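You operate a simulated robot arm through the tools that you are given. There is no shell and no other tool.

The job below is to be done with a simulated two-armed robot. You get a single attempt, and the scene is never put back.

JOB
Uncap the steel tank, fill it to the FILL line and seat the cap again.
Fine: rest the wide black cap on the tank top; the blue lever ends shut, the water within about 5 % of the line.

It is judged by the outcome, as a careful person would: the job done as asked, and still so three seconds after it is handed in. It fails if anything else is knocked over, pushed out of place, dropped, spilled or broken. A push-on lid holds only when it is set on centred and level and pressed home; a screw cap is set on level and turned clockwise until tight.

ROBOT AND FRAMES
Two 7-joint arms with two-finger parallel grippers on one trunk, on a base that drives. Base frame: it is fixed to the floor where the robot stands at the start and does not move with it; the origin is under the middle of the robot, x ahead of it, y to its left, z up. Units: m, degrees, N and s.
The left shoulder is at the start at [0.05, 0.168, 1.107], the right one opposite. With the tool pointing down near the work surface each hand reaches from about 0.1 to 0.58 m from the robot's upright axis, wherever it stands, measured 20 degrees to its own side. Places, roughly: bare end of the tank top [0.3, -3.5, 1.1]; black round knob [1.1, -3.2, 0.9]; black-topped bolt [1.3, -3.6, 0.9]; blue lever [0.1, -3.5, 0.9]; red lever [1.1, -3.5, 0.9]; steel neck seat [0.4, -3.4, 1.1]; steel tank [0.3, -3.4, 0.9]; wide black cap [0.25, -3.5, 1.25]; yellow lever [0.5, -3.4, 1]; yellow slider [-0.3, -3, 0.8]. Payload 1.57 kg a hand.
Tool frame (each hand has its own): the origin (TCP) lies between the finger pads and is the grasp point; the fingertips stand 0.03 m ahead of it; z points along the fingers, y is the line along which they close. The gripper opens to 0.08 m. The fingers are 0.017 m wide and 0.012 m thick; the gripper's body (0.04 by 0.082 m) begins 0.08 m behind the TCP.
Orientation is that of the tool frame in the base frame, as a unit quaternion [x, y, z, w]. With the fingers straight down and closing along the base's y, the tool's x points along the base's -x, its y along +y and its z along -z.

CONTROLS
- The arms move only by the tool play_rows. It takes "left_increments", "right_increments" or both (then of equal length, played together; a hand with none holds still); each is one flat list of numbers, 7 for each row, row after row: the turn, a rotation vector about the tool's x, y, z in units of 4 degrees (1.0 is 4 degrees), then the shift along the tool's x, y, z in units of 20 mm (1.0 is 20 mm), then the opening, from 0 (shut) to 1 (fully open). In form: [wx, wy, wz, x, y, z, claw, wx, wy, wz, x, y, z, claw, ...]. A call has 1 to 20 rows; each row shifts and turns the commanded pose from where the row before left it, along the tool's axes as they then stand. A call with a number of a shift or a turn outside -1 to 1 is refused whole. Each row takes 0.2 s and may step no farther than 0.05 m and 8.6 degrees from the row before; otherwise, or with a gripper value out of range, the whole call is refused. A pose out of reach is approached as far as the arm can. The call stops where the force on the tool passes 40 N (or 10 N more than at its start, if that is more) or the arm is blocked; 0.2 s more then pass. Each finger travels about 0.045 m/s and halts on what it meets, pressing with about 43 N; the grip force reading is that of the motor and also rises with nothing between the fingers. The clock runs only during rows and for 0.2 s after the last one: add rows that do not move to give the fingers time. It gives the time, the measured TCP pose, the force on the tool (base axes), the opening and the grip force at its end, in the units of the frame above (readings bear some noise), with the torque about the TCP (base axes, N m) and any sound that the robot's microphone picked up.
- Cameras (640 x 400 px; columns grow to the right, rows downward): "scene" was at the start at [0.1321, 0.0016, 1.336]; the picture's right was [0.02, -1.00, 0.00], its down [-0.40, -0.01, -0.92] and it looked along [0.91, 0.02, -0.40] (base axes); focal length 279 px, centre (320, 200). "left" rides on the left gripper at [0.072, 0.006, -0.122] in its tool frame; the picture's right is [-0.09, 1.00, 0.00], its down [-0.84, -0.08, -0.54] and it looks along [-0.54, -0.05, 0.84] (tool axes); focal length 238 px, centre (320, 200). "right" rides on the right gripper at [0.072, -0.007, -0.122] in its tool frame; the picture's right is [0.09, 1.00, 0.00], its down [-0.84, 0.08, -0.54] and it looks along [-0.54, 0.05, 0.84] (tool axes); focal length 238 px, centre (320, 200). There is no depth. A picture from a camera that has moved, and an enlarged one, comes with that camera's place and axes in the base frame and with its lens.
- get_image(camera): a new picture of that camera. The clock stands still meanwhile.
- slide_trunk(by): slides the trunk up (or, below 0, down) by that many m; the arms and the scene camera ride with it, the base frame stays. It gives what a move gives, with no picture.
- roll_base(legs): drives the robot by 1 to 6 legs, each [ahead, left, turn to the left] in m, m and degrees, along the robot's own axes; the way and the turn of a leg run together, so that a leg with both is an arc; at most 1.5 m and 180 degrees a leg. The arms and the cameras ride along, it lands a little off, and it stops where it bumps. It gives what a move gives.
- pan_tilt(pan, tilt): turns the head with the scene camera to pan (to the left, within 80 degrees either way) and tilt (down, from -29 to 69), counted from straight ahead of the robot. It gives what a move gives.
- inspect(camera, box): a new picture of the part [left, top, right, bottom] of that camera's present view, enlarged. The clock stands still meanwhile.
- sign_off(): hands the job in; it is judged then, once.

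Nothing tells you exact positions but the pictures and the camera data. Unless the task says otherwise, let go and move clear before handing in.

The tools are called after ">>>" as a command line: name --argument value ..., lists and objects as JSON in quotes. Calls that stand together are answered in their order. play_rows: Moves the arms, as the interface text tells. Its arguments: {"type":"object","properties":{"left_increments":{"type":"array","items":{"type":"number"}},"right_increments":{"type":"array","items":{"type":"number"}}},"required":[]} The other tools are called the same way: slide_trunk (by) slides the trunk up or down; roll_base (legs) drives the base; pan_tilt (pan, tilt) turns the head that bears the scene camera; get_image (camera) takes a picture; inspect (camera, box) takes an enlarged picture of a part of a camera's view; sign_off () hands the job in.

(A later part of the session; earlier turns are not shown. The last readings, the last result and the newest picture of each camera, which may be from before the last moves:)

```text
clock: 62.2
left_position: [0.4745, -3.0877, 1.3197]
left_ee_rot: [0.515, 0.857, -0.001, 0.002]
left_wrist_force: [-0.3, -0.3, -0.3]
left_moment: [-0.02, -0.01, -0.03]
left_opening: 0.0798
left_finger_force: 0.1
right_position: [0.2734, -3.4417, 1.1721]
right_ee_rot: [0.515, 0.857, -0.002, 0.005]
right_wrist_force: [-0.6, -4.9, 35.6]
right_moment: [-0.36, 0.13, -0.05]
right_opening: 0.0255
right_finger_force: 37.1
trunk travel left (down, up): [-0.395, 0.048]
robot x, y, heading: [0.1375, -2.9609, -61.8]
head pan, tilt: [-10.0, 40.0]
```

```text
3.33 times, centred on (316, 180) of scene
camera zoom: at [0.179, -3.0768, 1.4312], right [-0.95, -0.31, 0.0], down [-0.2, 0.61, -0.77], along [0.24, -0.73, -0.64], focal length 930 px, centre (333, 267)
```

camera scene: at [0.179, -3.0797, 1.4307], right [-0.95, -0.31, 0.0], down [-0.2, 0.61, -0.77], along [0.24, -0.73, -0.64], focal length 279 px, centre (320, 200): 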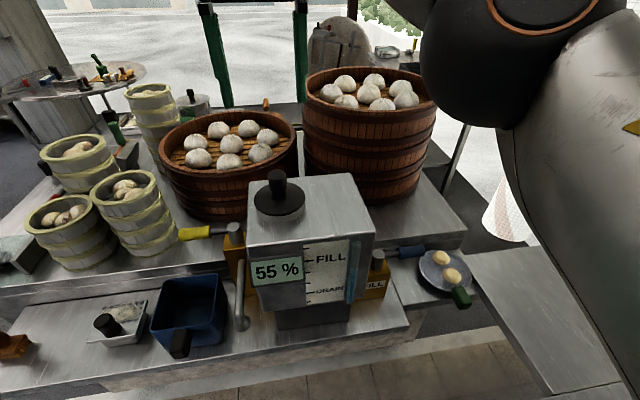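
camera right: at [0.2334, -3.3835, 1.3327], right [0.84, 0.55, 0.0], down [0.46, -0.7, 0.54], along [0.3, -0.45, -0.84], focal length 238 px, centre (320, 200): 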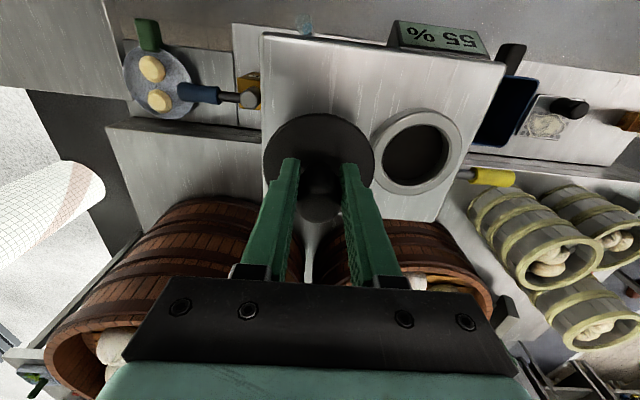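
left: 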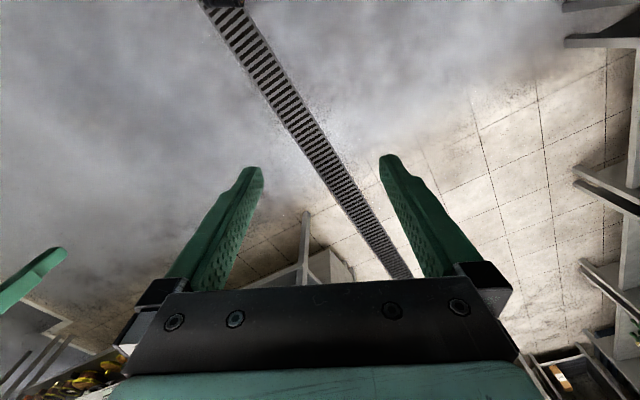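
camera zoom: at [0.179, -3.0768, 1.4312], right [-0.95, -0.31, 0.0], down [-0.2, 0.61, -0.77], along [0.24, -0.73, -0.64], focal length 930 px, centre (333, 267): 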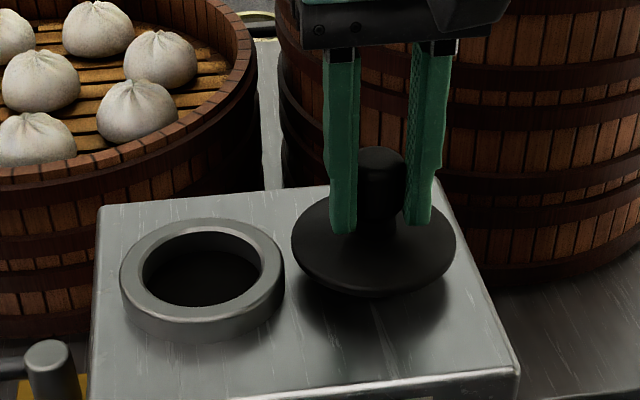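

Contact came at TCP z ≈ 1.172, so the plug rests on the tank top. I'll ease the press by 4.5 mm, then open the gripper.

>>> play_rows --right_increments '[0, 0, 0, 0, 0, -0.12, 0, 0, 0, 0, 0, 0, -0.1, 0, 0, 0, 0, 0, 0, 0, 0, 0, 0, 0, 0, 0, 0, 0]'

```text
clock: 63.2
left_position: [0.4756, -3.0891, 1.3193]
left_ee_rot: [0.515, 0.857, -0.001, 0.001]
left_wrist_force: [0.2, 0.2, 0.3]
left_moment: [-0.04, -0.02, -0.02]
left_opening: 0.0801
left_finger_force: 0.1
right_position: [0.2736, -3.4446, 1.1725]
right_ee_rot: [0.515, 0.857, 0.0, 0.001]
right_wrist_force: [3.3, -2.6, 14.1]
right_moment: [-0.57, -0.43, 0.05]
right_opening: 0.0255
right_finger_force: 37.0
trunk travel left (down, up): [-0.395, 0.048]
robot x, y, heading: [0.1366, -2.9595, -61.9]
head pan, tilt: [-10.0, 40.0]
```

>>> play_rows --right_increments '[0, 0, 0, 0, 0, -0.06, 0, 0, 0, 0, 0, 0, 0, 0, 0, 0, 0, 0, 0, 0, 0.4, 0, 0, 0, 0, 0, 0, 0.5, 0, 0, 0, 0, 0, 0, 0.8, 0, 0, 0, 0, 0, 0, 1, 0, 0, 0, 0, 0, 0, 1, 0, 0, 0, 0, 0, 0, 1]'

>>> inspect --camera "scene" --box '[220, 120, 412, 240]'

```text
clock: 65.0
left_position: [0.4762, -3.0901, 1.3186]
left_ee_rot: [0.515, 0.857, -0.001, 0.0]
left_wrist_force: [0.2, -0.2, -0.3]
left_moment: [-0.01, 0.0, -0.02]
left_opening: 0.08
left_finger_force: 0.0
right_position: [0.2732, -3.4446, 1.1737]
right_ee_rot: [0.515, 0.857, 0.0, 0.001]
right_wrist_force: [-0.9, 0.4, 0.1]
right_moment: [0.02, 0.03, 0.01]
right_opening: 0.0797
right_finger_force: 0.1
trunk travel left (down, up): [-0.395, 0.048]
robot x, y, heading: [0.1383, -2.9608, -61.9]
head pan, tilt: [-10.0, 40.0]
```

```text
3.33 times, centred on (316, 180) of scene
camera zoom: at [0.1799, -3.0792, 1.4307], right [-0.95, -0.31, 0.0], down [-0.2, 0.61, -0.77], along [0.24, -0.73, -0.64], focal length 930 px, centre (333, 267)
```

zoom: 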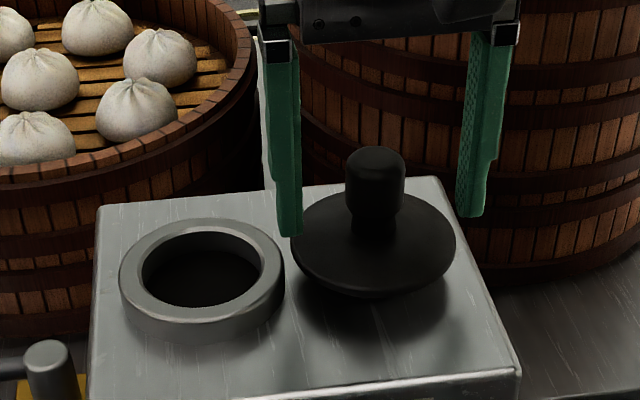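

The cap stands stable on the bare end. I'll raise the right hand straight up, then look closely at the gauge and the blue lever.

>>> play_rows --right_increments '[0, 0, 0, 0, 0, -0.9, 1, 0, 0, 0, 0, 0, -0.9, 1, 0, 0, 0, 0, 0, -0.9, 1, 0, 0, 0, 0, 0, -0.9, 1, 0, 0, 0, 0, 0, -0.9, 1, 0, 0, 0, 0, 0, -0.9, 1, 0, 0, 0, 0, -0.5, -0.9, 1, 0, 0, 0, 0, -1, -0.5, 1, 0, 0, 0, 0, -1, 0, 1, 0, 0, 0, 0, -1, 0, 1, 0, 0, 0, 0, -1, 0, 1, 0, 0, 0, 0, -1, 0, 1, 0, 0, 0, 0, -1, 0, 1, 0, 0, 0, 0, 0, 0, 1]'

>>> pan_tilt --pan -20 --tilt 45

>>> get_image --camera "scene"

>>> get_image --camera "right"

```text
clock: 68.0
left_position: [0.476, -3.0891, 1.3194]
left_ee_rot: [0.516, 0.857, 0.0, 0.001]
left_wrist_force: [-0.1, -0.3, 0.2]
left_moment: [0.0, -0.02, -0.03]
left_opening: 0.08
left_finger_force: 0.1
right_position: [0.1584, -3.5035, 1.3111]
right_ee_rot: [0.515, 0.857, 0.0, 0.002]
right_wrist_force: [0.5, -0.4, 0.8]
right_moment: [0.0, 0.05, -0.02]
right_opening: 0.0797
right_finger_force: 0.0
trunk travel left (down, up): [-0.395, 0.048]
robot x, y, heading: [0.1317, -2.966, -62.2]
head pan, tilt: [-10.0, 40.0]
```

```text
clock: 68.8
left_position: [0.4756, -3.0895, 1.3192]
left_ee_rot: [0.515, 0.857, 0.0, 0.001]
left_wrist_force: [-0.9, -0.4, 0.2]
left_moment: [0.02, 0.03, -0.01]
left_opening: 0.0797
left_finger_force: 0.0
right_position: [0.1585, -3.5037, 1.3116]
right_ee_rot: [0.515, 0.857, -0.001, 0.001]
right_wrist_force: [0.8, 0.7, 0.1]
right_moment: [0.02, 0.02, -0.01]
right_opening: 0.0803
right_finger_force: 0.0
trunk travel left (down, up): [-0.395, 0.048]
robot x, y, heading: [0.1367, -2.9615, -62.0]
head pan, tilt: [-20.0, 45.0]
```

```text
taken
camera scene: at [0.1649, -3.0789, 1.4235], right [-0.99, -0.14, 0.0], down [-0.1, 0.7, -0.71], along [0.1, -0.7, -0.71], focal length 279 px, centre (320, 200)
```

scene: 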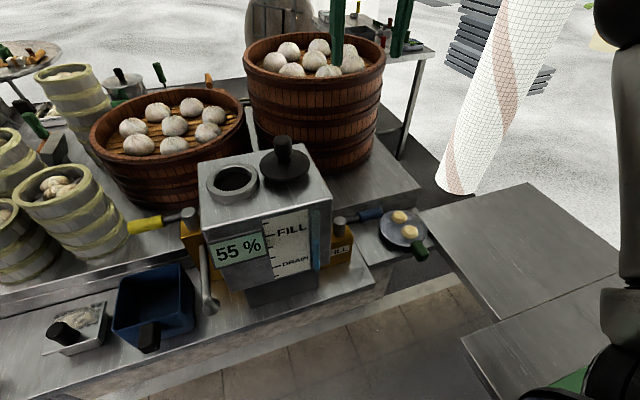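

```text
taken
camera right: at [0.1184, -3.4427, 1.4335], right [0.84, 0.55, 0.0], down [0.46, -0.7, 0.54], along [0.3, -0.45, -0.84], focal length 238 px, centre (320, 200)
```

right: 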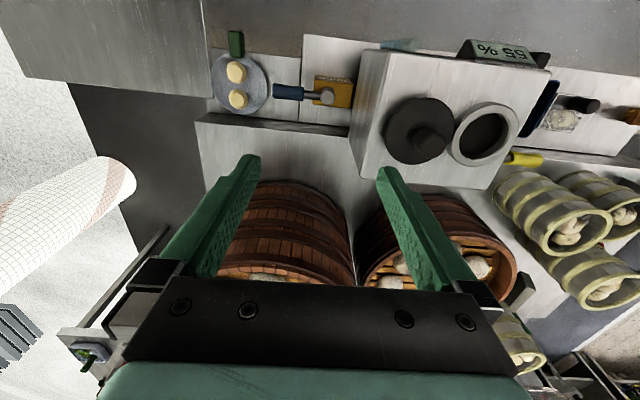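

>>> inspect --camera "scene" --box '[290, 190, 450, 290]'

>>> inspect --camera "right" --box '[190, 20, 382, 140]'

>>> inspect --camera "scene" --box '[200, 200, 344, 290]'

```text
4.00 times, centred on (370, 240) of scene
camera zoom: at [0.1649, -3.0789, 1.4235], right [-0.99, -0.14, 0.0], down [-0.1, 0.7, -0.71], along [0.1, -0.7, -0.71], focal length 1116 px, centre (120, 40)
```

zoom: 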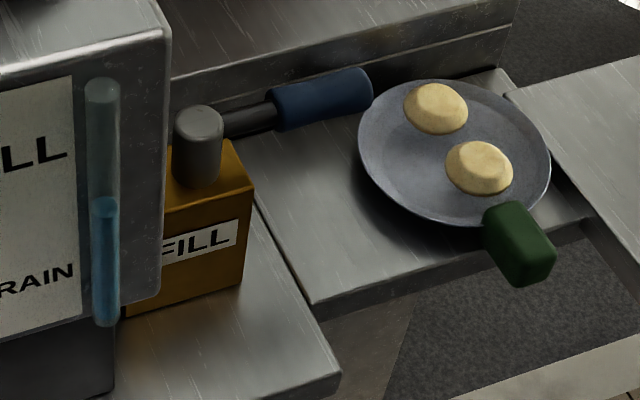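

```text
3.33 times, centred on (286, 80) of right
camera zoom: at [0.1184, -3.4427, 1.4335], right [0.84, 0.55, 0.0], down [0.46, -0.7, 0.54], along [0.3, -0.45, -0.84], focal length 794 px, centre (433, 600)
```

zoom: 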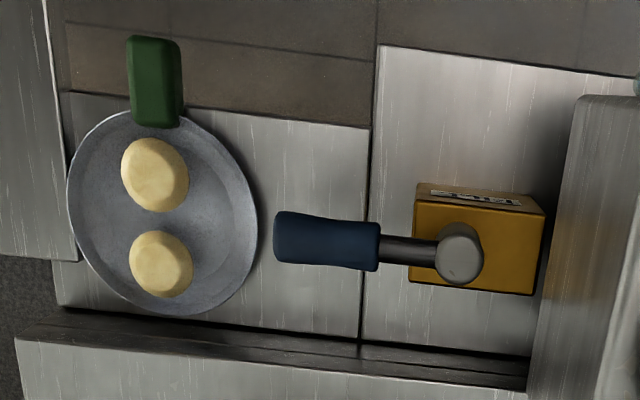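

```text
4.44 times, centred on (272, 245) of scene
camera zoom: at [0.1649, -3.0789, 1.4235], right [-0.99, -0.14, 0.0], down [-0.1, 0.7, -0.71], along [0.1, -0.7, -0.71], focal length 1240 px, centre (533, 0)
```

zoom: 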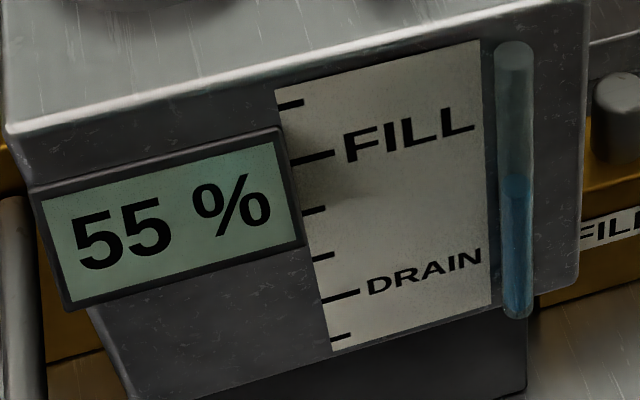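

The cap rests on the bare end and the gauge ticks fit 0–100 % in 20 % steps, so FILL is about 80 % and the level is now 55 %. The blue lever turns about a vertical post near [0.175, -3.494] and its handle points to my right (tip near [0.079, -3.556, 0.92]). I'll yaw the right hand 90° so that the fingers can straddle the handle front and back.

>>> play_rows --right_increments '[0, 0, -1, 0, 0, 0, 1, 0, 0, -1, 0, 0, 0, 1, 0, 0, -1, 0, 0, 0, 1, 0, 0, -1, 0, 0, 0, 1, 0, 0, -1, 0, 0, 0, 1, 0, 0, -1, 0, 0, 0, 1, 0, 0, -1, 0, 0, 0, 1, 0, 0, -1, 0, 0, 0, 1, 0, 0, -1, 0, 0, 0, 1, 0, 0, -1, 0, 0, 0, 1, 0, 0, -1, 0, 0, 0, 1, 0, 0, -1, 0, 0, 0, 1, 0, 0, -1, 0, 0, 0, 1, 0, 0, -1, 0, 0, 0, 1, 0, 0, -1, 0, 0, 0, 1, 0, 0, -1, 0, 0, 0, 1, 0, 0, -1, 0, 0, 0, 1, 0, 0, -1, 0, 0, 0, 1, 0, 0, -1, 0, 0, 0, 1, 0, 0, -1, 0, 0, 0, 1]'

>>> get_image --camera "right"

>>> get_image --camera "scene"

```text
clock: 73.0
left_position: [0.4757, -3.0893, 1.32]
left_ee_rot: [0.515, 0.857, -0.001, 0.0]
left_wrist_force: [0.2, 0.2, 0.3]
left_moment: [0.02, 0.0, -0.02]
left_opening: 0.08
left_finger_force: 0.0
right_position: [0.1798, -3.307, 1.2271]
right_ee_rot: [-0.156, 0.988, 0.0, 0.002]
right_wrist_force: [-0.3, -0.2, -0.5]
right_moment: [-0.01, 0.02, -0.02]
right_opening: 0.0803
right_finger_force: 0.0
right hand out of reach, approached as far as the arm can: row 7, 8, 9, 10, 11, 12, 13, 14, 15, 16, 17, 18, 19, 20
trunk travel left (down, up): [-0.395, 0.048]
robot x, y, heading: [0.137, -2.9636, -62.0]
head pan, tilt: [-20.0, 45.0]
```

```text
taken
camera right: at [0.1137, -3.334, 1.3485], right [-0.39, 0.92, 0.0], down [0.77, 0.33, 0.54], along [0.5, 0.21, -0.84], focal length 238 px, centre (320, 200)
```

right: 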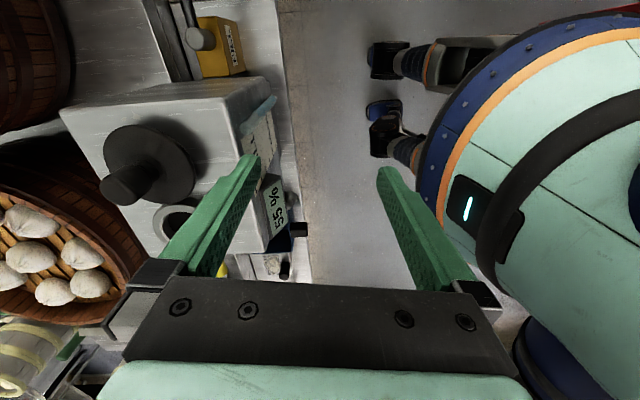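

```text
taken
camera scene: at [0.165, -3.0787, 1.4235], right [-0.99, -0.14, 0.0], down [-0.1, 0.7, -0.71], along [0.1, -0.7, -0.71], focal length 279 px, centre (320, 200)
```

scene: 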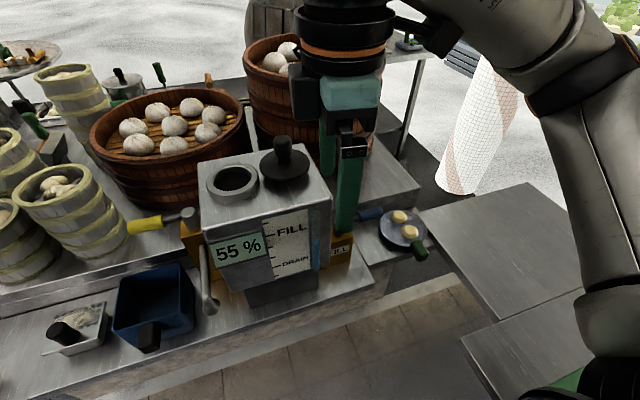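

The yaw took the hand out of reach, so it drew back and lower in front of the tank; nothing was touched. I'll turn the yaw back first and watch how the hand recovers.

>>> play_rows --right_increments '[0, 0, 0, 0, 0, 0, 1]'

```text
clock: 73.3
left_position: [0.4763, -3.0895, 1.3194]
left_ee_rot: [0.515, 0.857, 0.0, 0.001]
left_wrist_force: [0.4, 0.2, -0.6]
left_moment: [0.04, -0.01, -0.02]
left_opening: 0.0799
left_finger_force: 0.1
right_position: [0.1808, -3.306, 1.2262]
right_ee_rot: [-0.156, 0.988, 0.0, 0.001]
right_wrist_force: [-0.7, 0.5, -0.1]
right_moment: [0.0, -0.01, 0.04]
right_opening: 0.0801
right_finger_force: 0.0
trunk travel left (down, up): [-0.395, 0.048]
robot x, y, heading: [0.1344, -2.9641, -62.1]
head pan, tilt: [-20.0, 45.0]
```

The commanded pose has reset to where the hand is. I'll raise the hand and move it out to the right of the tank, and then drive 0.08 m closer so the lever comes well within reach.

>>> play_rows --right_increments '[0, 0, 0, 0, 0, -1, 1, 0, 0, 0, 0, 0, -1, 1, 0, 0, 0, 0, 0, -1, 1, 0, 0, 0, 1, 0, 0, 1, 0, 0, 0, 1, 0, 0, 1, 0, 0, 0, 1, 0, 0, 1, 0, 0, 0, 1, 0, 0, 1, 0, 0, 0, 1, 0, 0, 1, 0, 0, 0, 1, 0, 0, 1, 0, 0, 0, 1, 0, 0, 1, 0, 0, 0, 0, 0, 0, 1]'

>>> roll_base --legs '[[0.08, 0, 0]]'

>>> get_image --camera "scene"

>>> get_image --camera "right"

```text
clock: 75.8
left_position: [0.4762, -3.0885, 1.3187]
left_ee_rot: [0.515, 0.857, 0.001, 0.002]
left_wrist_force: [0.6, 0.1, -0.4]
left_moment: [0.04, -0.01, -0.02]
left_opening: 0.0798
left_finger_force: 0.1
right_position: [0.0679, -3.2699, 1.2514]
right_ee_rot: [-0.155, 0.988, -0.001, 0.001]
right_wrist_force: [-0.8, -0.2, 0.2]
right_moment: [0.04, 0.01, -0.04]
right_opening: 0.08
right_finger_force: 0.1
right hand out of reach, approached as far as the arm can: row 1, 2, 3, 4, 5, 6, 7, 8, 9, 10
trunk travel left (down, up): [-0.395, 0.048]
robot x, y, heading: [0.1366, -2.9618, -61.6]
head pan, tilt: [-20.0, 45.0]
```

```text
clock: 76.8
left_position: [0.5136, -3.1598, 1.3203]
left_ee_rot: [0.515, 0.857, -0.001, 0.001]
left_wrist_force: [-0.4, -1.7, -0.4]
left_moment: [0.02, 0.0, -0.01]
left_opening: 0.0803
left_finger_force: 0.0
right_position: [0.1052, -3.3426, 1.2518]
right_ee_rot: [-0.156, 0.988, -0.001, 0.0]
right_wrist_force: [-0.3, -0.2, -0.1]
right_moment: [0.0, -0.03, 0.0]
right_opening: 0.0798
right_finger_force: 0.1
trunk travel left (down, up): [-0.395, 0.048]
robot x, y, heading: [0.1753, -3.0309, -62.1]
head pan, tilt: [-20.0, 45.0]
```

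```text
taken
camera scene: at [0.2029, -3.1507, 1.4234], right [-0.99, -0.14, 0.0], down [-0.1, 0.7, -0.71], along [0.1, -0.7, -0.71], focal length 279 px, centre (320, 200)
```

scene: 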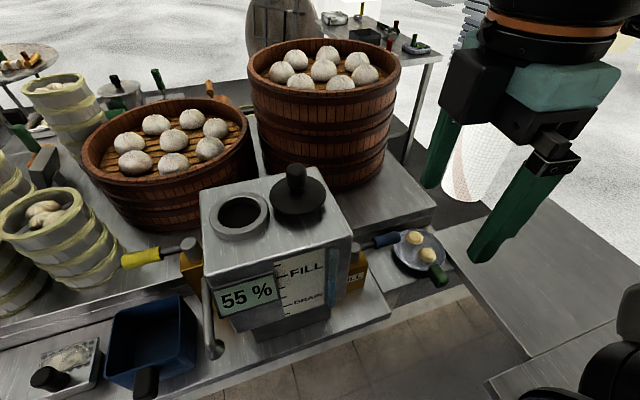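

```text
taken
camera right: at [0.0386, -3.3694, 1.3742], right [-0.39, 0.92, 0.0], down [0.77, 0.33, 0.54], along [0.5, 0.21, -0.84], focal length 238 px, centre (320, 200)
```

right: 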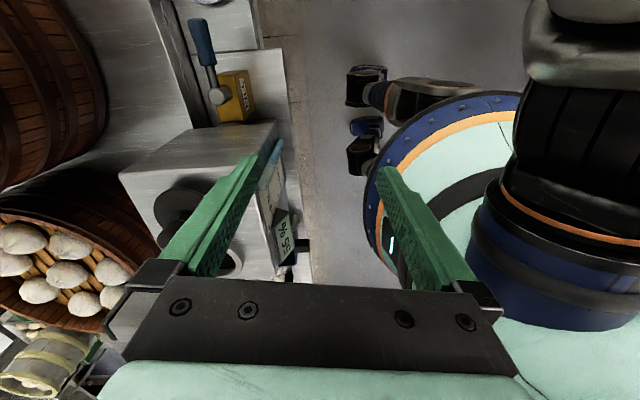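

>>> inspect --camera "scene" --box '[310, 200, 470, 300]'

>>> inspect --camera "right" --box '[150, 0, 310, 100]'

```text
4.00 times, centred on (390, 250) of scene
camera zoom: at [0.2029, -3.1507, 1.4234], right [-0.99, -0.14, 0.0], down [-0.1, 0.7, -0.71], along [0.1, -0.7, -0.71], focal length 1116 px, centre (40, 0)
```

zoom: 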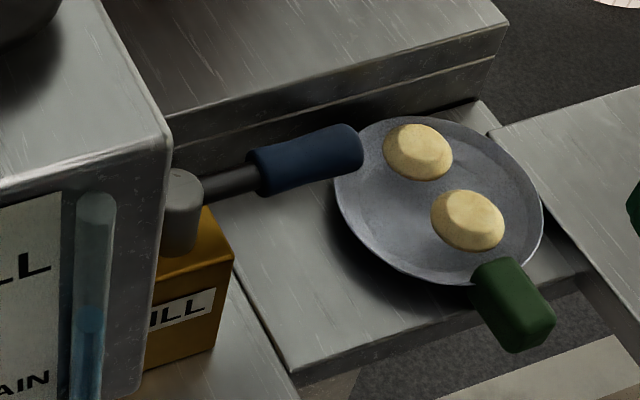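

```text
4.00 times, centred on (230, 50) of right
camera zoom: at [0.0386, -3.3694, 1.3742], right [-0.39, 0.92, 0.0], down [0.77, 0.33, 0.54], along [0.5, 0.21, -0.84], focal length 953 px, centre (680, 800)
```

zoom: 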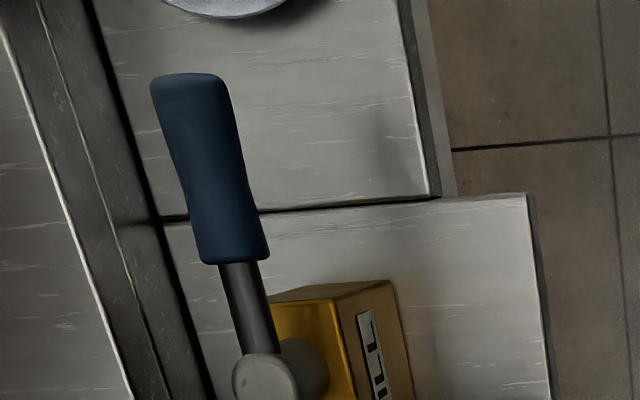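

Both views now agree: post at [0.173, -3.513], handle tip at [0.081, -3.554, 0.925], handle pointing straight to my right. I'll lower the hand in front of it, well right of the tank, and then move it forward over the handle.

>>> play_rows --right_increments '[0, 0, 0, 0.336, 0, 1, 1, 0, 0, 0, 0.336, 0, 1, 1, 0, 0, 0, 0.336, 0, 1, 1, 0, 0, 0, 0.336, 0, 1, 1, 0, 0, 0, 0.336, 0, 1, 1, 0, 0, 0, 0.336, 0, 1, 1, 0, 0, 0, 0.336, 0, 1, 1, 0, 0, 0, 0.336, 0, 1, 1, 0, 0, 0, 0.336, 0, 1, 1, 0, 0, 0, 0.336, 0, 1, 1, 0, 0, 0, 0, 0, 0, 1]'

```text
clock: 79.2
left_position: [0.5138, -3.1607, 1.3204]
left_ee_rot: [0.515, 0.857, -0.001, 0.0]
left_wrist_force: [0.8, 0.0, -0.4]
left_moment: [0.02, 0.01, 0.02]
left_opening: 0.0799
left_finger_force: 0.2
right_position: [0.0991, -3.3547, 1.103]
right_ee_rot: [-0.154, 0.988, 0.001, 0.0]
right_wrist_force: [0.3, 0.1, -0.2]
right_moment: [-0.05, 0.0, 0.0]
right_opening: 0.08
right_finger_force: 0.1
right hand out of reach, approached as far as the arm can: row 5, 6, 7, 8, 9, 10
trunk travel left (down, up): [-0.395, 0.048]
robot x, y, heading: [0.1738, -3.0333, -61.8]
head pan, tilt: [-20.0, 45.0]
```

At this yaw the arm can't go lower, so the wrist is limiting it. A 45° yaw is enough to straddle the handle, so I'll turn back about 35° and try descending again in this clear spot.

>>> play_rows --right_increments '[0, 0, 1, 0, 0, 0, 1, 0, 0, 1, 0, 0, 0, 1, 0, 0, 1, 0, 0, 0, 1, 0, 0, 1, 0, 0, 0, 1, 0, 0, 1, 0, 0, 0, 1, 0, 0, 1, 0, 0, 0, 1, 0, 0, 1, 0, 0, 0, 1, 0, 0, 1, 0, 0, 0, 1, 0, 0, 1, 0, 0, 0, 1, 0, 0, 0, 0, 0, 0, 1]'

>>> play_rows --right_increments '[0, 0, 0, 0.5, 0, 0.8, 1, 0, 0, 0, 0.5, 0, 0.8, 1, 0, 0, 0, 0.5, 0, 0.8, 1, 0, 0, 0, 0, 0, 0, 1]'

```text
clock: 81.4
left_position: [0.5133, -3.1607, 1.3208]
left_ee_rot: [0.515, 0.857, -0.001, 0.001]
left_wrist_force: [-0.9, 0.1, -1.1]
left_moment: [0.02, 0.03, -0.01]
left_opening: 0.08
left_finger_force: 0.1
right_position: [0.0978, -3.3566, 1.1044]
right_ee_rot: [0.158, 0.987, 0.0, 0.002]
right_wrist_force: [-0.6, 0.0, 0.3]
right_moment: [0.02, 0.01, -0.02]
right_opening: 0.0801
right_finger_force: 0.1
trunk travel left (down, up): [-0.395, 0.048]
robot x, y, heading: [0.1728, -3.0355, -61.9]
head pan, tilt: [-20.0, 45.0]
```

```text
clock: 82.4
left_position: [0.5132, -3.1601, 1.3189]
left_ee_rot: [0.515, 0.857, 0.0, 0.001]
left_wrist_force: [0.1, 0.1, 0.2]
left_moment: [-0.01, 0.03, -0.03]
left_opening: 0.08
left_finger_force: 0.1
right_position: [0.0851, -3.3787, 1.0642]
right_ee_rot: [0.157, 0.988, 0.0, -0.001]
right_wrist_force: [-0.5, 0.6, 0.0]
right_moment: [-0.02, 0.0, 0.01]
right_opening: 0.0797
right_finger_force: 0.1
right hand out of reach, approached as far as the arm can: row 1, 2, 3
trunk travel left (down, up): [-0.395, 0.048]
robot x, y, heading: [0.1701, -3.0331, -62.4]
head pan, tilt: [-20.0, 45.0]
```

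Still limited, perhaps because the wrist excursion left the arm in an awkward posture. I'll return to the original yaw here and test the downward reach again.

>>> play_rows --right_increments '[0, 0, 1, 0, 0, 0, 1, 0, 0, 1, 0, 0, 0, 1, 0, 0, 1, 0, 0, 0, 1, 0, 0, 1, 0, 0, 0, 1, 0, 0, 1, 0, 0, 0, 1, 0, 0, 1, 0, 0, 0, 1, 0, 0, 1, 0, 0, 0, 1, 0, 0, 1, 0, 0, 0, 1, 0, 0, 1, 0, 0, 0, 1, 0, 0, 1, 0, 0, 0, 1, 0, 0, 1, 0, 0, 0, 1, 0, 0, 0, 0, 0, 0, 1]'

>>> play_rows --right_increments '[0, 0, 0, 0, 0, 0.8, 1, 0, 0, 0, 0, 0, 0.8, 1, 0, 0, 0, 0, 0, 0.8, 1, 0, 0, 0, 0, 0, 0, 1]'

>>> get_image --camera "scene"

```text
clock: 85.0
left_position: [0.5139, -3.16, 1.3186]
left_ee_rot: [0.515, 0.857, 0.0, 0.001]
left_wrist_force: [0.2, 0.5, 0.8]
left_moment: [-0.01, -0.04, 0.01]
left_opening: 0.08
left_finger_force: 0.0
right_position: [0.0851, -3.3761, 1.0659]
right_ee_rot: [0.516, 0.856, 0.0, 0.0]
right_wrist_force: [-0.4, 0.1, -0.6]
right_moment: [-0.03, 0.01, 0.02]
right_opening: 0.08
right_finger_force: 0.0
trunk travel left (down, up): [-0.395, 0.048]
robot x, y, heading: [0.1747, -3.0372, -62.0]
head pan, tilt: [-20.0, 45.0]
```

```text
clock: 86.0
left_position: [0.5131, -3.1617, 1.3193]
left_ee_rot: [0.516, 0.857, -0.001, 0.001]
left_wrist_force: [1.0, 0.0, 0.0]
left_moment: [-0.02, 0.03, -0.03]
left_opening: 0.0799
left_finger_force: 0.1
right_position: [0.0863, -3.3819, 1.0177]
right_ee_rot: [0.517, 0.856, 0.0, 0.001]
right_wrist_force: [0.5, 1.0, -0.7]
right_moment: [0.0, -0.01, -0.02]
right_opening: 0.0801
right_finger_force: 0.0
right hand out of reach, approached as far as the arm can: row 1, 3
trunk travel left (down, up): [-0.395, 0.048]
robot x, y, heading: [0.1752, -3.0332, -62.2]
head pan, tilt: [-20.0, 45.0]
```

```text
taken
camera scene: at [0.2025, -3.1498, 1.4235], right [-0.99, -0.14, 0.0], down [-0.1, 0.7, -0.71], along [0.1, -0.7, -0.71], focal length 279 px, centre (320, 200)
```

scene: 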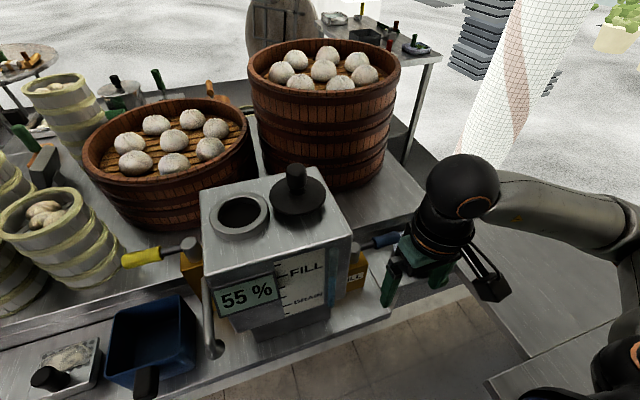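

The arm was simply folded too tightly there; farther out it has more room. I'll move forward over the handle at this height (tips about 5 cm above it) and then check the yaw there.

>>> play_rows --right_increments '[0, 0, 0, -0.964, -0.402, 0, 1, 0, 0, 0, -0.964, -0.402, 0, 1, 0, 0, 0, -0.964, -0.402, 0, 1, 0, 0, 0, -0.964, -0.402, 0, 1, 0, 0, 0, -0.964, -0.402, 0, 1, 0, 0, 0, -0.964, -0.402, 0, 1, 0, 0, 0, -0.964, -0.402, 0, 1, 0, 0, 0, -0.964, -0.402, 0, 1, 0, 0, 0, 0, 0, 0, 1]'

>>> get_image --camera "right"

>>> get_image --camera "scene"

```text
clock: 88.0
left_position: [0.5123, -3.1606, 1.3178]
left_ee_rot: [0.515, 0.857, -0.001, 0.001]
left_wrist_force: [0.2, -0.2, -0.1]
left_moment: [0.0, -0.02, -0.01]
left_opening: 0.0803
left_finger_force: 0.0
right_position: [0.1041, -3.5493, 1.0172]
right_ee_rot: [0.516, 0.857, -0.001, 0.001]
right_wrist_force: [0.3, -0.4, 0.7]
right_moment: [0.0, 0.0, 0.0]
right_opening: 0.08
right_finger_force: 0.1
trunk travel left (down, up): [-0.395, 0.048]
robot x, y, heading: [0.1745, -3.0351, -62.2]
head pan, tilt: [-20.0, 45.0]
```

```text
taken
camera right: at [0.0643, -3.4877, 1.1393], right [0.84, 0.55, 0.0], down [0.46, -0.7, 0.54], along [0.3, -0.46, -0.84], focal length 238 px, centre (320, 200)
```

right: 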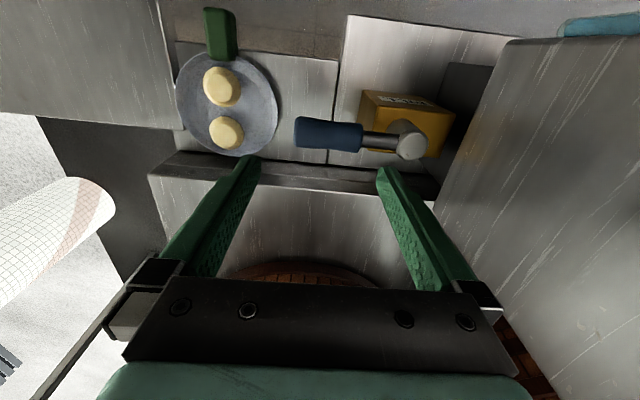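

```text
taken
camera scene: at [0.2024, -3.1497, 1.4235], right [-0.99, -0.14, 0.0], down [-0.1, 0.7, -0.71], along [0.1, -0.7, -0.71], focal length 279 px, centre (320, 200)
```

scene: 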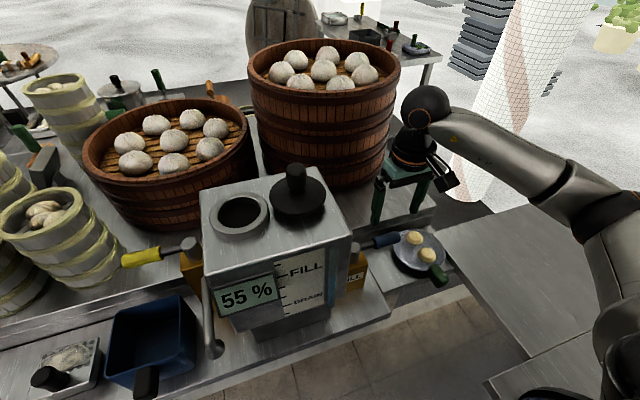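

The hand is right above the handle with no reach warnings. Now I'll try yawing 44° here, clear above the lever.

>>> play_rows --right_increments '[0, 0, -1, 0, 0, 0, 1, 0, 0, -1, 0, 0, 0, 1, 0, 0, -1, 0, 0, 0, 1, 0, 0, -1, 0, 0, 0, 1, 0, 0, -1, 0, 0, 0, 1, 0, 0, -1, 0, 0, 0, 1, 0, 0, -1, 0, 0, 0, 1, 0, 0, -1, 0, 0, 0, 1, 0, 0, -1, 0, 0, 0, 1, 0, 0, -1, 0, 0, 0, 1, 0, 0, -1, 0, 0, 0, 1, 0, 0, 0, 0, 0, 0, 1]'

>>> get_image --camera "right"

>>> get_image --camera "scene"

```text
clock: 90.6
left_position: [0.513, -3.1593, 1.3205]
left_ee_rot: [0.515, 0.857, -0.001, 0.001]
left_wrist_force: [-0.6, 0.4, 0.5]
left_moment: [-0.01, 0.01, -0.03]
left_opening: 0.0801
left_finger_force: 0.1
right_position: [0.0972, -3.5381, 1.0154]
right_ee_rot: [0.214, 0.977, -0.004, 0.005]
right_wrist_force: [-1.0, -0.1, 0.6]
right_moment: [-0.04, 0.02, 0.02]
right_opening: 0.0798
right_finger_force: 0.1
right hand out of reach, approached as far as the arm can: row 10, 11
trunk travel left (down, up): [-0.395, 0.048]
robot x, y, heading: [0.1757, -3.0318, -61.8]
head pan, tilt: [-20.0, 45.0]
```

```text
taken
camera right: at [0.0277, -3.5122, 1.1362], right [0.33, 0.94, -0.01], down [0.79, -0.27, 0.55], along [0.52, -0.19, -0.83], focal length 238 px, centre (320, 200)
```

right: 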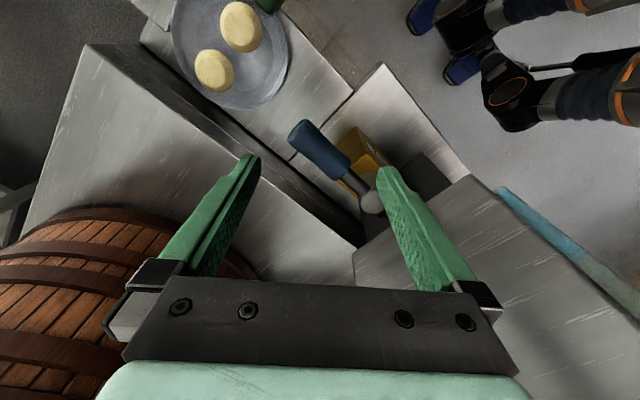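

```text
taken
camera scene: at [0.2024, -3.1498, 1.4235], right [-0.99, -0.14, 0.0], down [-0.1, 0.7, -0.71], along [0.1, -0.7, -0.71], focal length 279 px, centre (320, 200)
```

scene: 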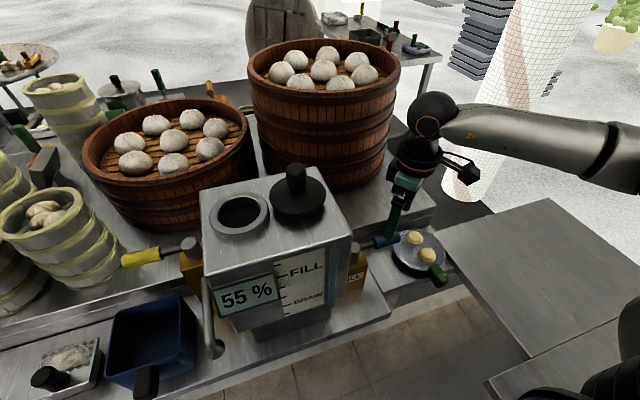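

The yaw reaches about 37°, which is enough for the open fingers to pass either side of the 28 mm handle. I'll centre over the handle about 7 cm from the post, come down to just above it, and look.

>>> play_rows --right_increments '[0, 0, 0.5, -0.71, 0, 0, 1, 0, 0, 0, 0, 0, 0.6, 1, 0, 0, 0, 0, 0, 0.6, 1, 0, 0, 0, 0, 0, 0.6, 1, 0, 0, 0, 0, 0, 0, 1]'

>>> get_image --camera "right"

>>> inspect --camera "scene" --box '[310, 160, 470, 260]'

```text
clock: 91.8
left_position: [0.5124, -3.1606, 1.3197]
left_ee_rot: [0.515, 0.857, 0.0, 0.0]
left_wrist_force: [0.0, -0.3, -0.1]
left_moment: [0.07, -0.01, 0.0]
left_opening: 0.0801
left_finger_force: 0.1
right_position: [0.1105, -3.5471, 0.9798]
right_ee_rot: [0.23, 0.973, -0.004, 0.006]
right_wrist_force: [-1.0, -0.6, -0.4]
right_moment: [0.0, -0.01, 0.0]
right_opening: 0.0801
right_finger_force: 0.1
trunk travel left (down, up): [-0.395, 0.048]
robot x, y, heading: [0.1724, -3.0388, -61.9]
head pan, tilt: [-20.0, 45.0]
```

```text
taken
camera right: at [0.0434, -3.518, 1.1008], right [0.36, 0.93, -0.01], down [0.78, -0.3, 0.55], along [0.51, -0.21, -0.83], focal length 238 px, centre (320, 200)
```

right: 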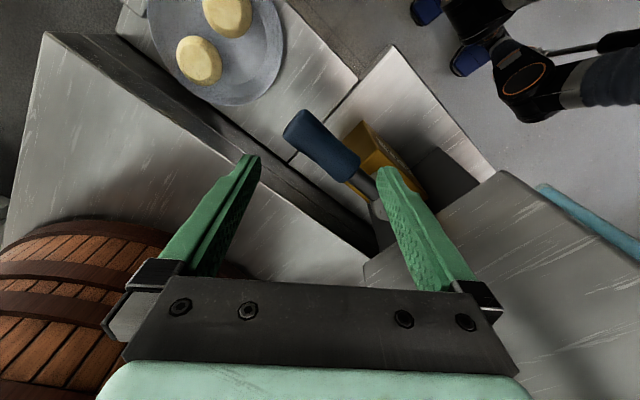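

```text
4.00 times, centred on (390, 210) of scene
camera zoom: at [0.2025, -3.1498, 1.4235], right [-0.99, -0.14, 0.0], down [-0.1, 0.7, -0.71], along [0.1, -0.7, -0.71], focal length 1116 px, centre (40, 160)
```

zoom: 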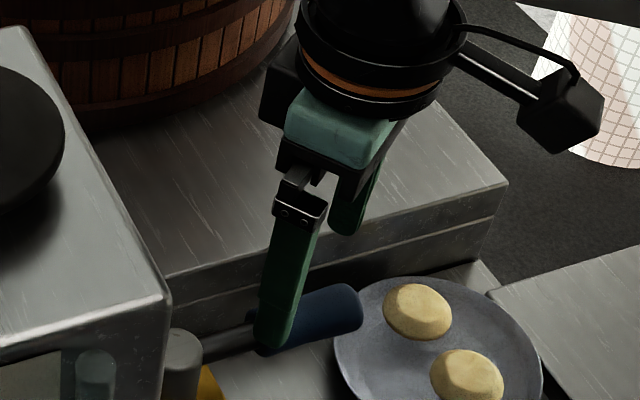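

The handle lies diagonally between the fingers, about 7 mm towards the front finger. I'll centre on it and descend gently so the tips end about 2 cm below the handle's axis.

>>> play_rows --right_increments '[0, 0, 0, 0, 0.35, 0, 1, 0, 0, 0, 0, 0, 0.4, 1, 0, 0, 0, 0, 0, 0.4, 1, 0, 0, 0, 0, 0, 0.4, 1, 0, 0, 0, 0, 0, 0.4, 1, 0, 0, 0, 0, 0, 0.4, 1, 0, 0, 0, 0, 0, 0.4, 1, 0, 0, 0, 0, 0, 0.3, 1, 0, 0, 0, 0, 0, 0, 1]'

>>> get_image --camera "right"

>>> inspect --camera "scene" --box '[310, 180, 470, 280]'

```text
clock: 93.8
left_position: [0.5128, -3.1606, 1.3193]
left_ee_rot: [0.515, 0.857, -0.001, 0.001]
left_wrist_force: [-0.1, 0.1, -0.4]
left_moment: [0.02, 0.01, -0.02]
left_opening: 0.0799
left_finger_force: 0.2
right_position: [0.1138, -3.5389, 0.9249]
right_ee_rot: [0.231, 0.973, -0.004, 0.006]
right_wrist_force: [0.3, 1.0, 0.1]
right_moment: [0.01, 0.0, 0.01]
right_opening: 0.08
right_finger_force: 0.1
trunk travel left (down, up): [-0.395, 0.048]
robot x, y, heading: [0.1724, -3.0342, -62.0]
head pan, tilt: [-20.0, 45.0]
```

```text
taken
camera right: at [0.0462, -3.5103, 1.0467], right [0.36, 0.93, -0.01], down [0.78, -0.3, 0.55], along [0.51, -0.21, -0.83], focal length 238 px, centre (320, 200)
```

right: 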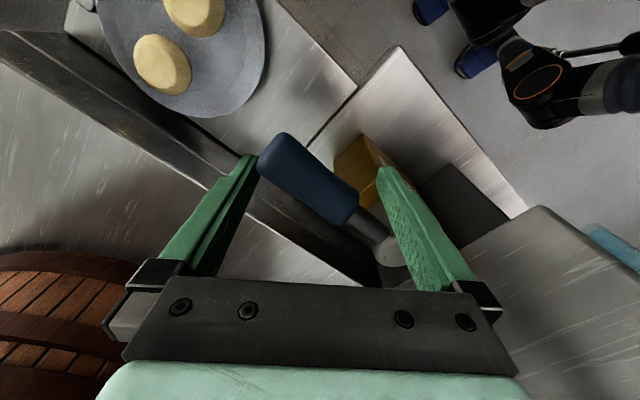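

```text
4.00 times, centred on (390, 230) of scene
camera zoom: at [0.2025, -3.1498, 1.4235], right [-0.99, -0.14, 0.0], down [-0.1, 0.7, -0.71], along [0.1, -0.7, -0.71], focal length 1116 px, centre (40, 80)
```

zoom: 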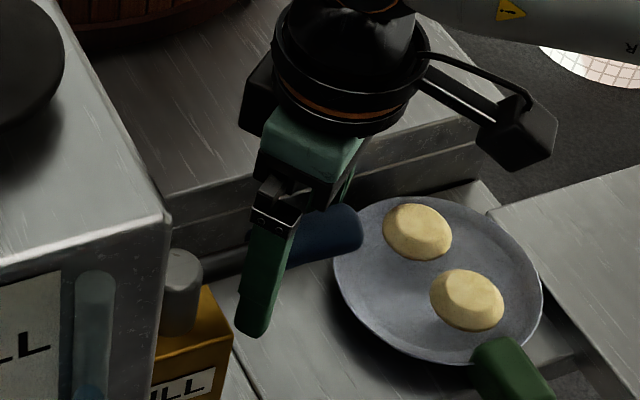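

The handle is centred between the fingers. I'll pull it gently toward me along its arc in small steps, checking force, lever and display each time.

>>> play_rows --right_increments '[0, 0, 0, 0.2, 0.2, 0, 1, 0, 0, 0, 0.2, 0.2, 0, 1, 0, 0, 0, 0.16, 0.23, 0, 1]'

>>> get_image --camera "right"

>>> get_image --camera "scene"

```text
clock: 94.6
left_position: [0.5131, -3.1602, 1.3202]
left_ee_rot: [0.515, 0.857, 0.0, 0.001]
left_wrist_force: [-0.2, -0.4, -0.9]
left_moment: [-0.02, 0.02, -0.04]
left_opening: 0.08
left_finger_force: 0.0
right_position: [0.1102, -3.5218, 0.9247]
right_ee_rot: [0.231, 0.973, -0.003, 0.004]
right_wrist_force: [-0.3, -0.2, -0.4]
right_moment: [0.04, 0.0, 0.04]
right_opening: 0.0802
right_finger_force: 0.1
trunk travel left (down, up): [-0.395, 0.048]
robot x, y, heading: [0.1717, -3.0343, -62.5]
head pan, tilt: [-20.0, 45.0]
```

```text
taken
camera right: at [0.0409, -3.4943, 1.0462], right [0.36, 0.93, -0.01], down [0.78, -0.3, 0.55], along [0.51, -0.21, -0.83], focal length 238 px, centre (320, 200)
```

right: 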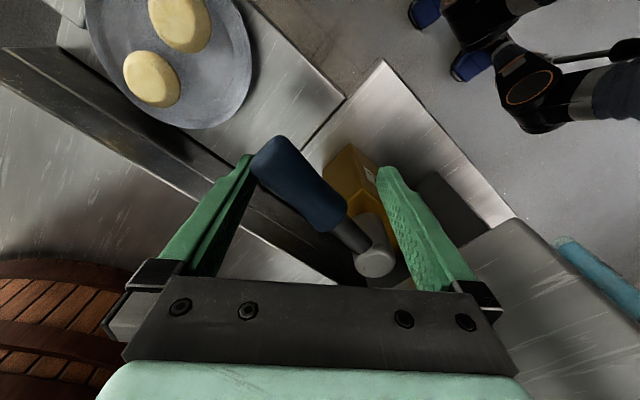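

```text
taken
camera scene: at [0.2024, -3.1499, 1.4234], right [-0.99, -0.14, 0.0], down [-0.1, 0.7, -0.71], along [0.1, -0.7, -0.71], focal length 279 px, centre (320, 200)
```

scene: 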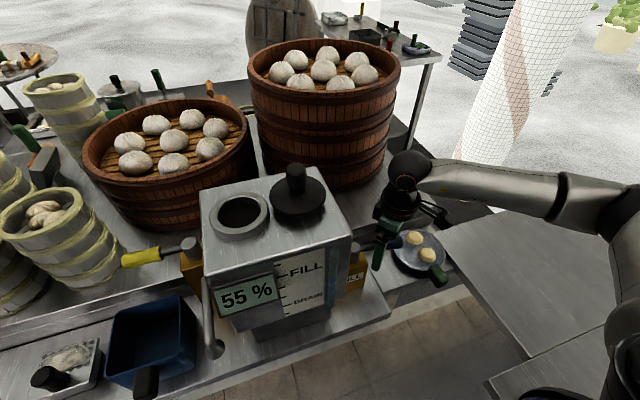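

No force yet and the lever has only just been reached by the rear finger. I'll continue the arc.

>>> play_rows --right_increments '[0, 0, 0, 0.16, 0.23, 0, 1, 0, 0, 0, 0.12, 0.26, 0, 1, 0, 0, 0, 0.12, 0.26, 0, 1]'

>>> get_image --camera "right"

>>> inspect --camera "scene" --box '[200, 200, 440, 350]'

```text
clock: 95.4
left_position: [0.5136, -3.1605, 1.3189]
left_ee_rot: [0.515, 0.857, 0.0, 0.001]
left_wrist_force: [-1.0, -1.0, -0.2]
left_moment: [0.0, -0.03, 0.0]
left_opening: 0.0801
left_finger_force: 0.1
right_position: [0.1086, -3.5062, 0.926]
right_ee_rot: [0.231, 0.973, -0.005, 0.005]
right_wrist_force: [-1.1, -0.7, -0.7]
right_moment: [-0.04, 0.04, -0.01]
right_opening: 0.0801
right_finger_force: 0.1
trunk travel left (down, up): [-0.395, 0.048]
robot x, y, heading: [0.175, -3.0332, -62.1]
head pan, tilt: [-20.0, 45.0]
```

```text
taken
camera right: at [0.0403, -3.478, 1.0467], right [0.37, 0.93, -0.01], down [0.78, -0.3, 0.55], along [0.51, -0.21, -0.83], focal length 238 px, centre (320, 200)
```

right: 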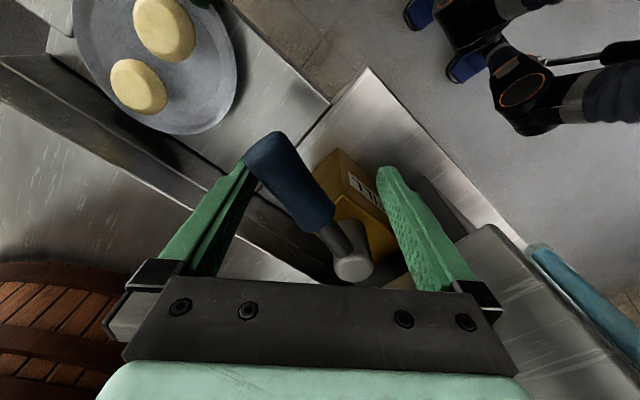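

```text
2.67 times, centred on (320, 275) of scene
camera zoom: at [0.2024, -3.1499, 1.4235], right [-0.99, -0.14, 0.0], down [-0.1, 0.7, -0.71], along [0.1, -0.7, -0.71], focal length 744 px, centre (320, 0)
```

zoom: 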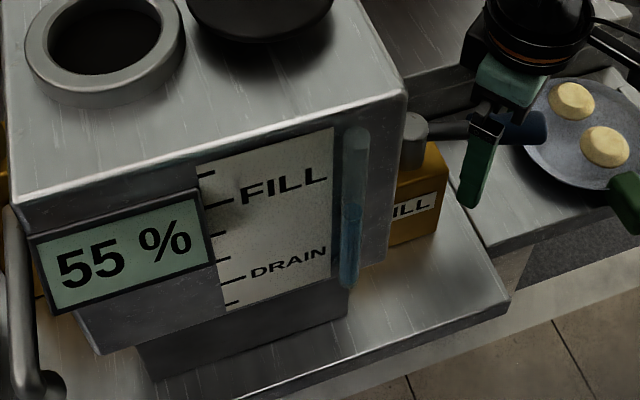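

The lever is turning with very little force (about 14° so far) and the display is still 55 %. I'll pull a little further.

>>> play_rows --right_increments '[0, 0, 0, 0.1, 0.27, 0, 1, 0, 0, 0, 0.06, 0.27, 0, 1, 0, 0, 0, 0.05, 0.28, 0, 1]'

>>> get_image --camera "right"

>>> inspect --camera "scene" --box '[200, 200, 440, 350]'

```text
clock: 96.2
left_position: [0.5127, -3.1603, 1.3194]
left_ee_rot: [0.515, 0.857, -0.001, 0.001]
left_wrist_force: [0.1, -0.5, 1.2]
left_moment: [0.01, -0.01, 0.03]
left_opening: 0.0802
left_finger_force: 0.0
right_position: [0.1119, -3.4879, 0.9255]
right_ee_rot: [0.231, 0.973, -0.003, 0.004]
right_wrist_force: [-0.1, -1.1, 0.1]
right_moment: [0.0, 0.03, 0.03]
right_opening: 0.08
right_finger_force: 0.0
trunk travel left (down, up): [-0.395, 0.048]
robot x, y, heading: [0.1726, -3.0308, -62.0]
head pan, tilt: [-20.0, 45.0]
```

```text
taken
camera right: at [0.0435, -3.4604, 1.0463], right [0.36, 0.93, -0.01], down [0.78, -0.3, 0.55], along [0.51, -0.21, -0.83], focal length 238 px, centre (320, 200)
```

right: 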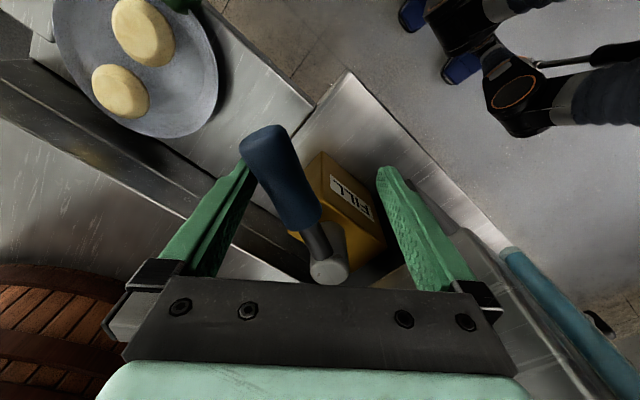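

```text
2.67 times, centred on (320, 275) of scene
camera zoom: at [0.2024, -3.1499, 1.4235], right [-0.99, -0.14, 0.0], down [-0.1, 0.7, -0.71], along [0.1, -0.7, -0.71], focal length 744 px, centre (320, 0)
```

zoom: 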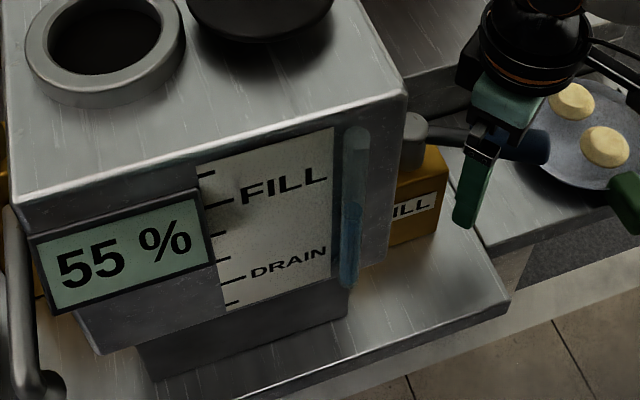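

>>> play_rows --right_increments '[0, 0, 0, 0, 0.28, 0, 1, 0, 0, 0, -0.03, 0.28, 0, 1, 0, 0, 0, -0.05, 0.28, 0, 1]'

>>> get_image --camera "right"

>>> inspect --camera "scene" --box '[200, 200, 440, 350]'

```text
clock: 97.0
left_position: [0.5137, -3.1605, 1.3199]
left_ee_rot: [0.515, 0.857, 0.0, 0.001]
left_wrist_force: [0.0, 0.3, 0.0]
left_moment: [-0.02, -0.03, 0.05]
left_opening: 0.0801
left_finger_force: 0.0
right_position: [0.1208, -3.4749, 0.925]
right_ee_rot: [0.23, 0.973, -0.003, 0.005]
right_wrist_force: [-0.1, -0.1, -0.2]
right_moment: [0.02, 0.0, -0.01]
right_opening: 0.0801
right_finger_force: 0.0
trunk travel left (down, up): [-0.395, 0.048]
robot x, y, heading: [0.1744, -3.0325, -62.1]
head pan, tilt: [-20.0, 45.0]
```

```text
taken
camera right: at [0.0531, -3.4459, 1.0464], right [0.36, 0.93, -0.01], down [0.78, -0.3, 0.55], along [0.51, -0.21, -0.83], focal length 238 px, centre (320, 200)
```

right: 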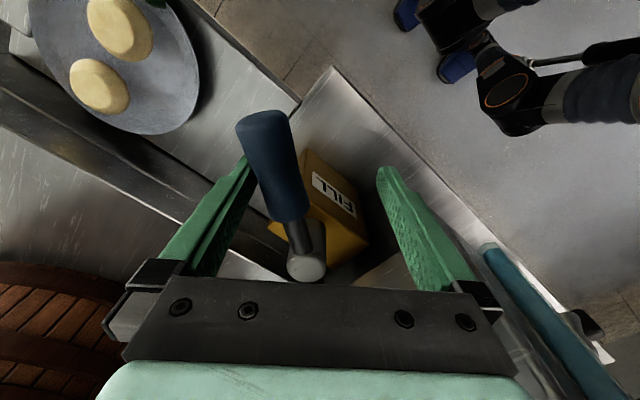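

```text
2.67 times, centred on (320, 275) of scene
camera zoom: at [0.2025, -3.1499, 1.4234], right [-0.99, -0.14, 0.0], down [-0.1, 0.7, -0.71], along [0.1, -0.7, -0.71], focal length 744 px, centre (320, 0)
```

zoom: 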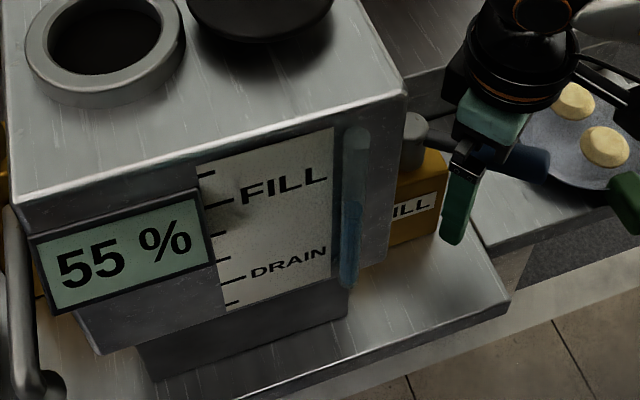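

>>> play_rows --right_increments '[0, 0, 0, 0, 0, 0, 1, 0, 0, 0, 0, 0, 0, 1, 0, 0, 0, 0, 0, 0, 1, 0, 0, 0, 0, 0, 0, 1, 0, 0, 0, 0, 0, 0, 1]'

>>> inspect --camera "scene" --box '[200, 200, 440, 350]'

```text
clock: 98.2
left_position: [0.5128, -3.1605, 1.3207]
left_ee_rot: [0.515, 0.857, 0.0, 0.0]
left_wrist_force: [-0.1, -0.3, 0.3]
left_moment: [-0.03, 0.0, 0.04]
left_opening: 0.0796
left_finger_force: 0.0
right_position: [0.1208, -3.474, 0.9251]
right_ee_rot: [0.231, 0.973, -0.004, 0.005]
right_wrist_force: [-0.6, 0.0, 0.7]
right_moment: [0.02, 0.01, -0.02]
right_opening: 0.0801
right_finger_force: 0.2
trunk travel left (down, up): [-0.395, 0.048]
robot x, y, heading: [0.1739, -3.0354, -61.7]
head pan, tilt: [-20.0, 45.0]
```

```text
2.67 times, centred on (320, 275) of scene
camera zoom: at [0.2024, -3.1499, 1.4235], right [-0.99, -0.14, 0.0], down [-0.1, 0.7, -0.71], along [0.1, -0.7, -0.71], focal length 744 px, centre (320, 0)
```

zoom: 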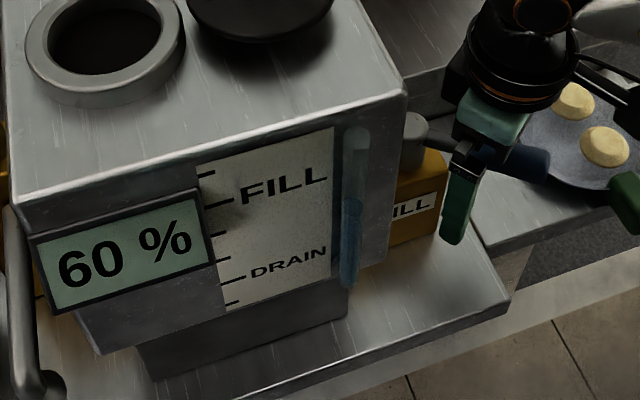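

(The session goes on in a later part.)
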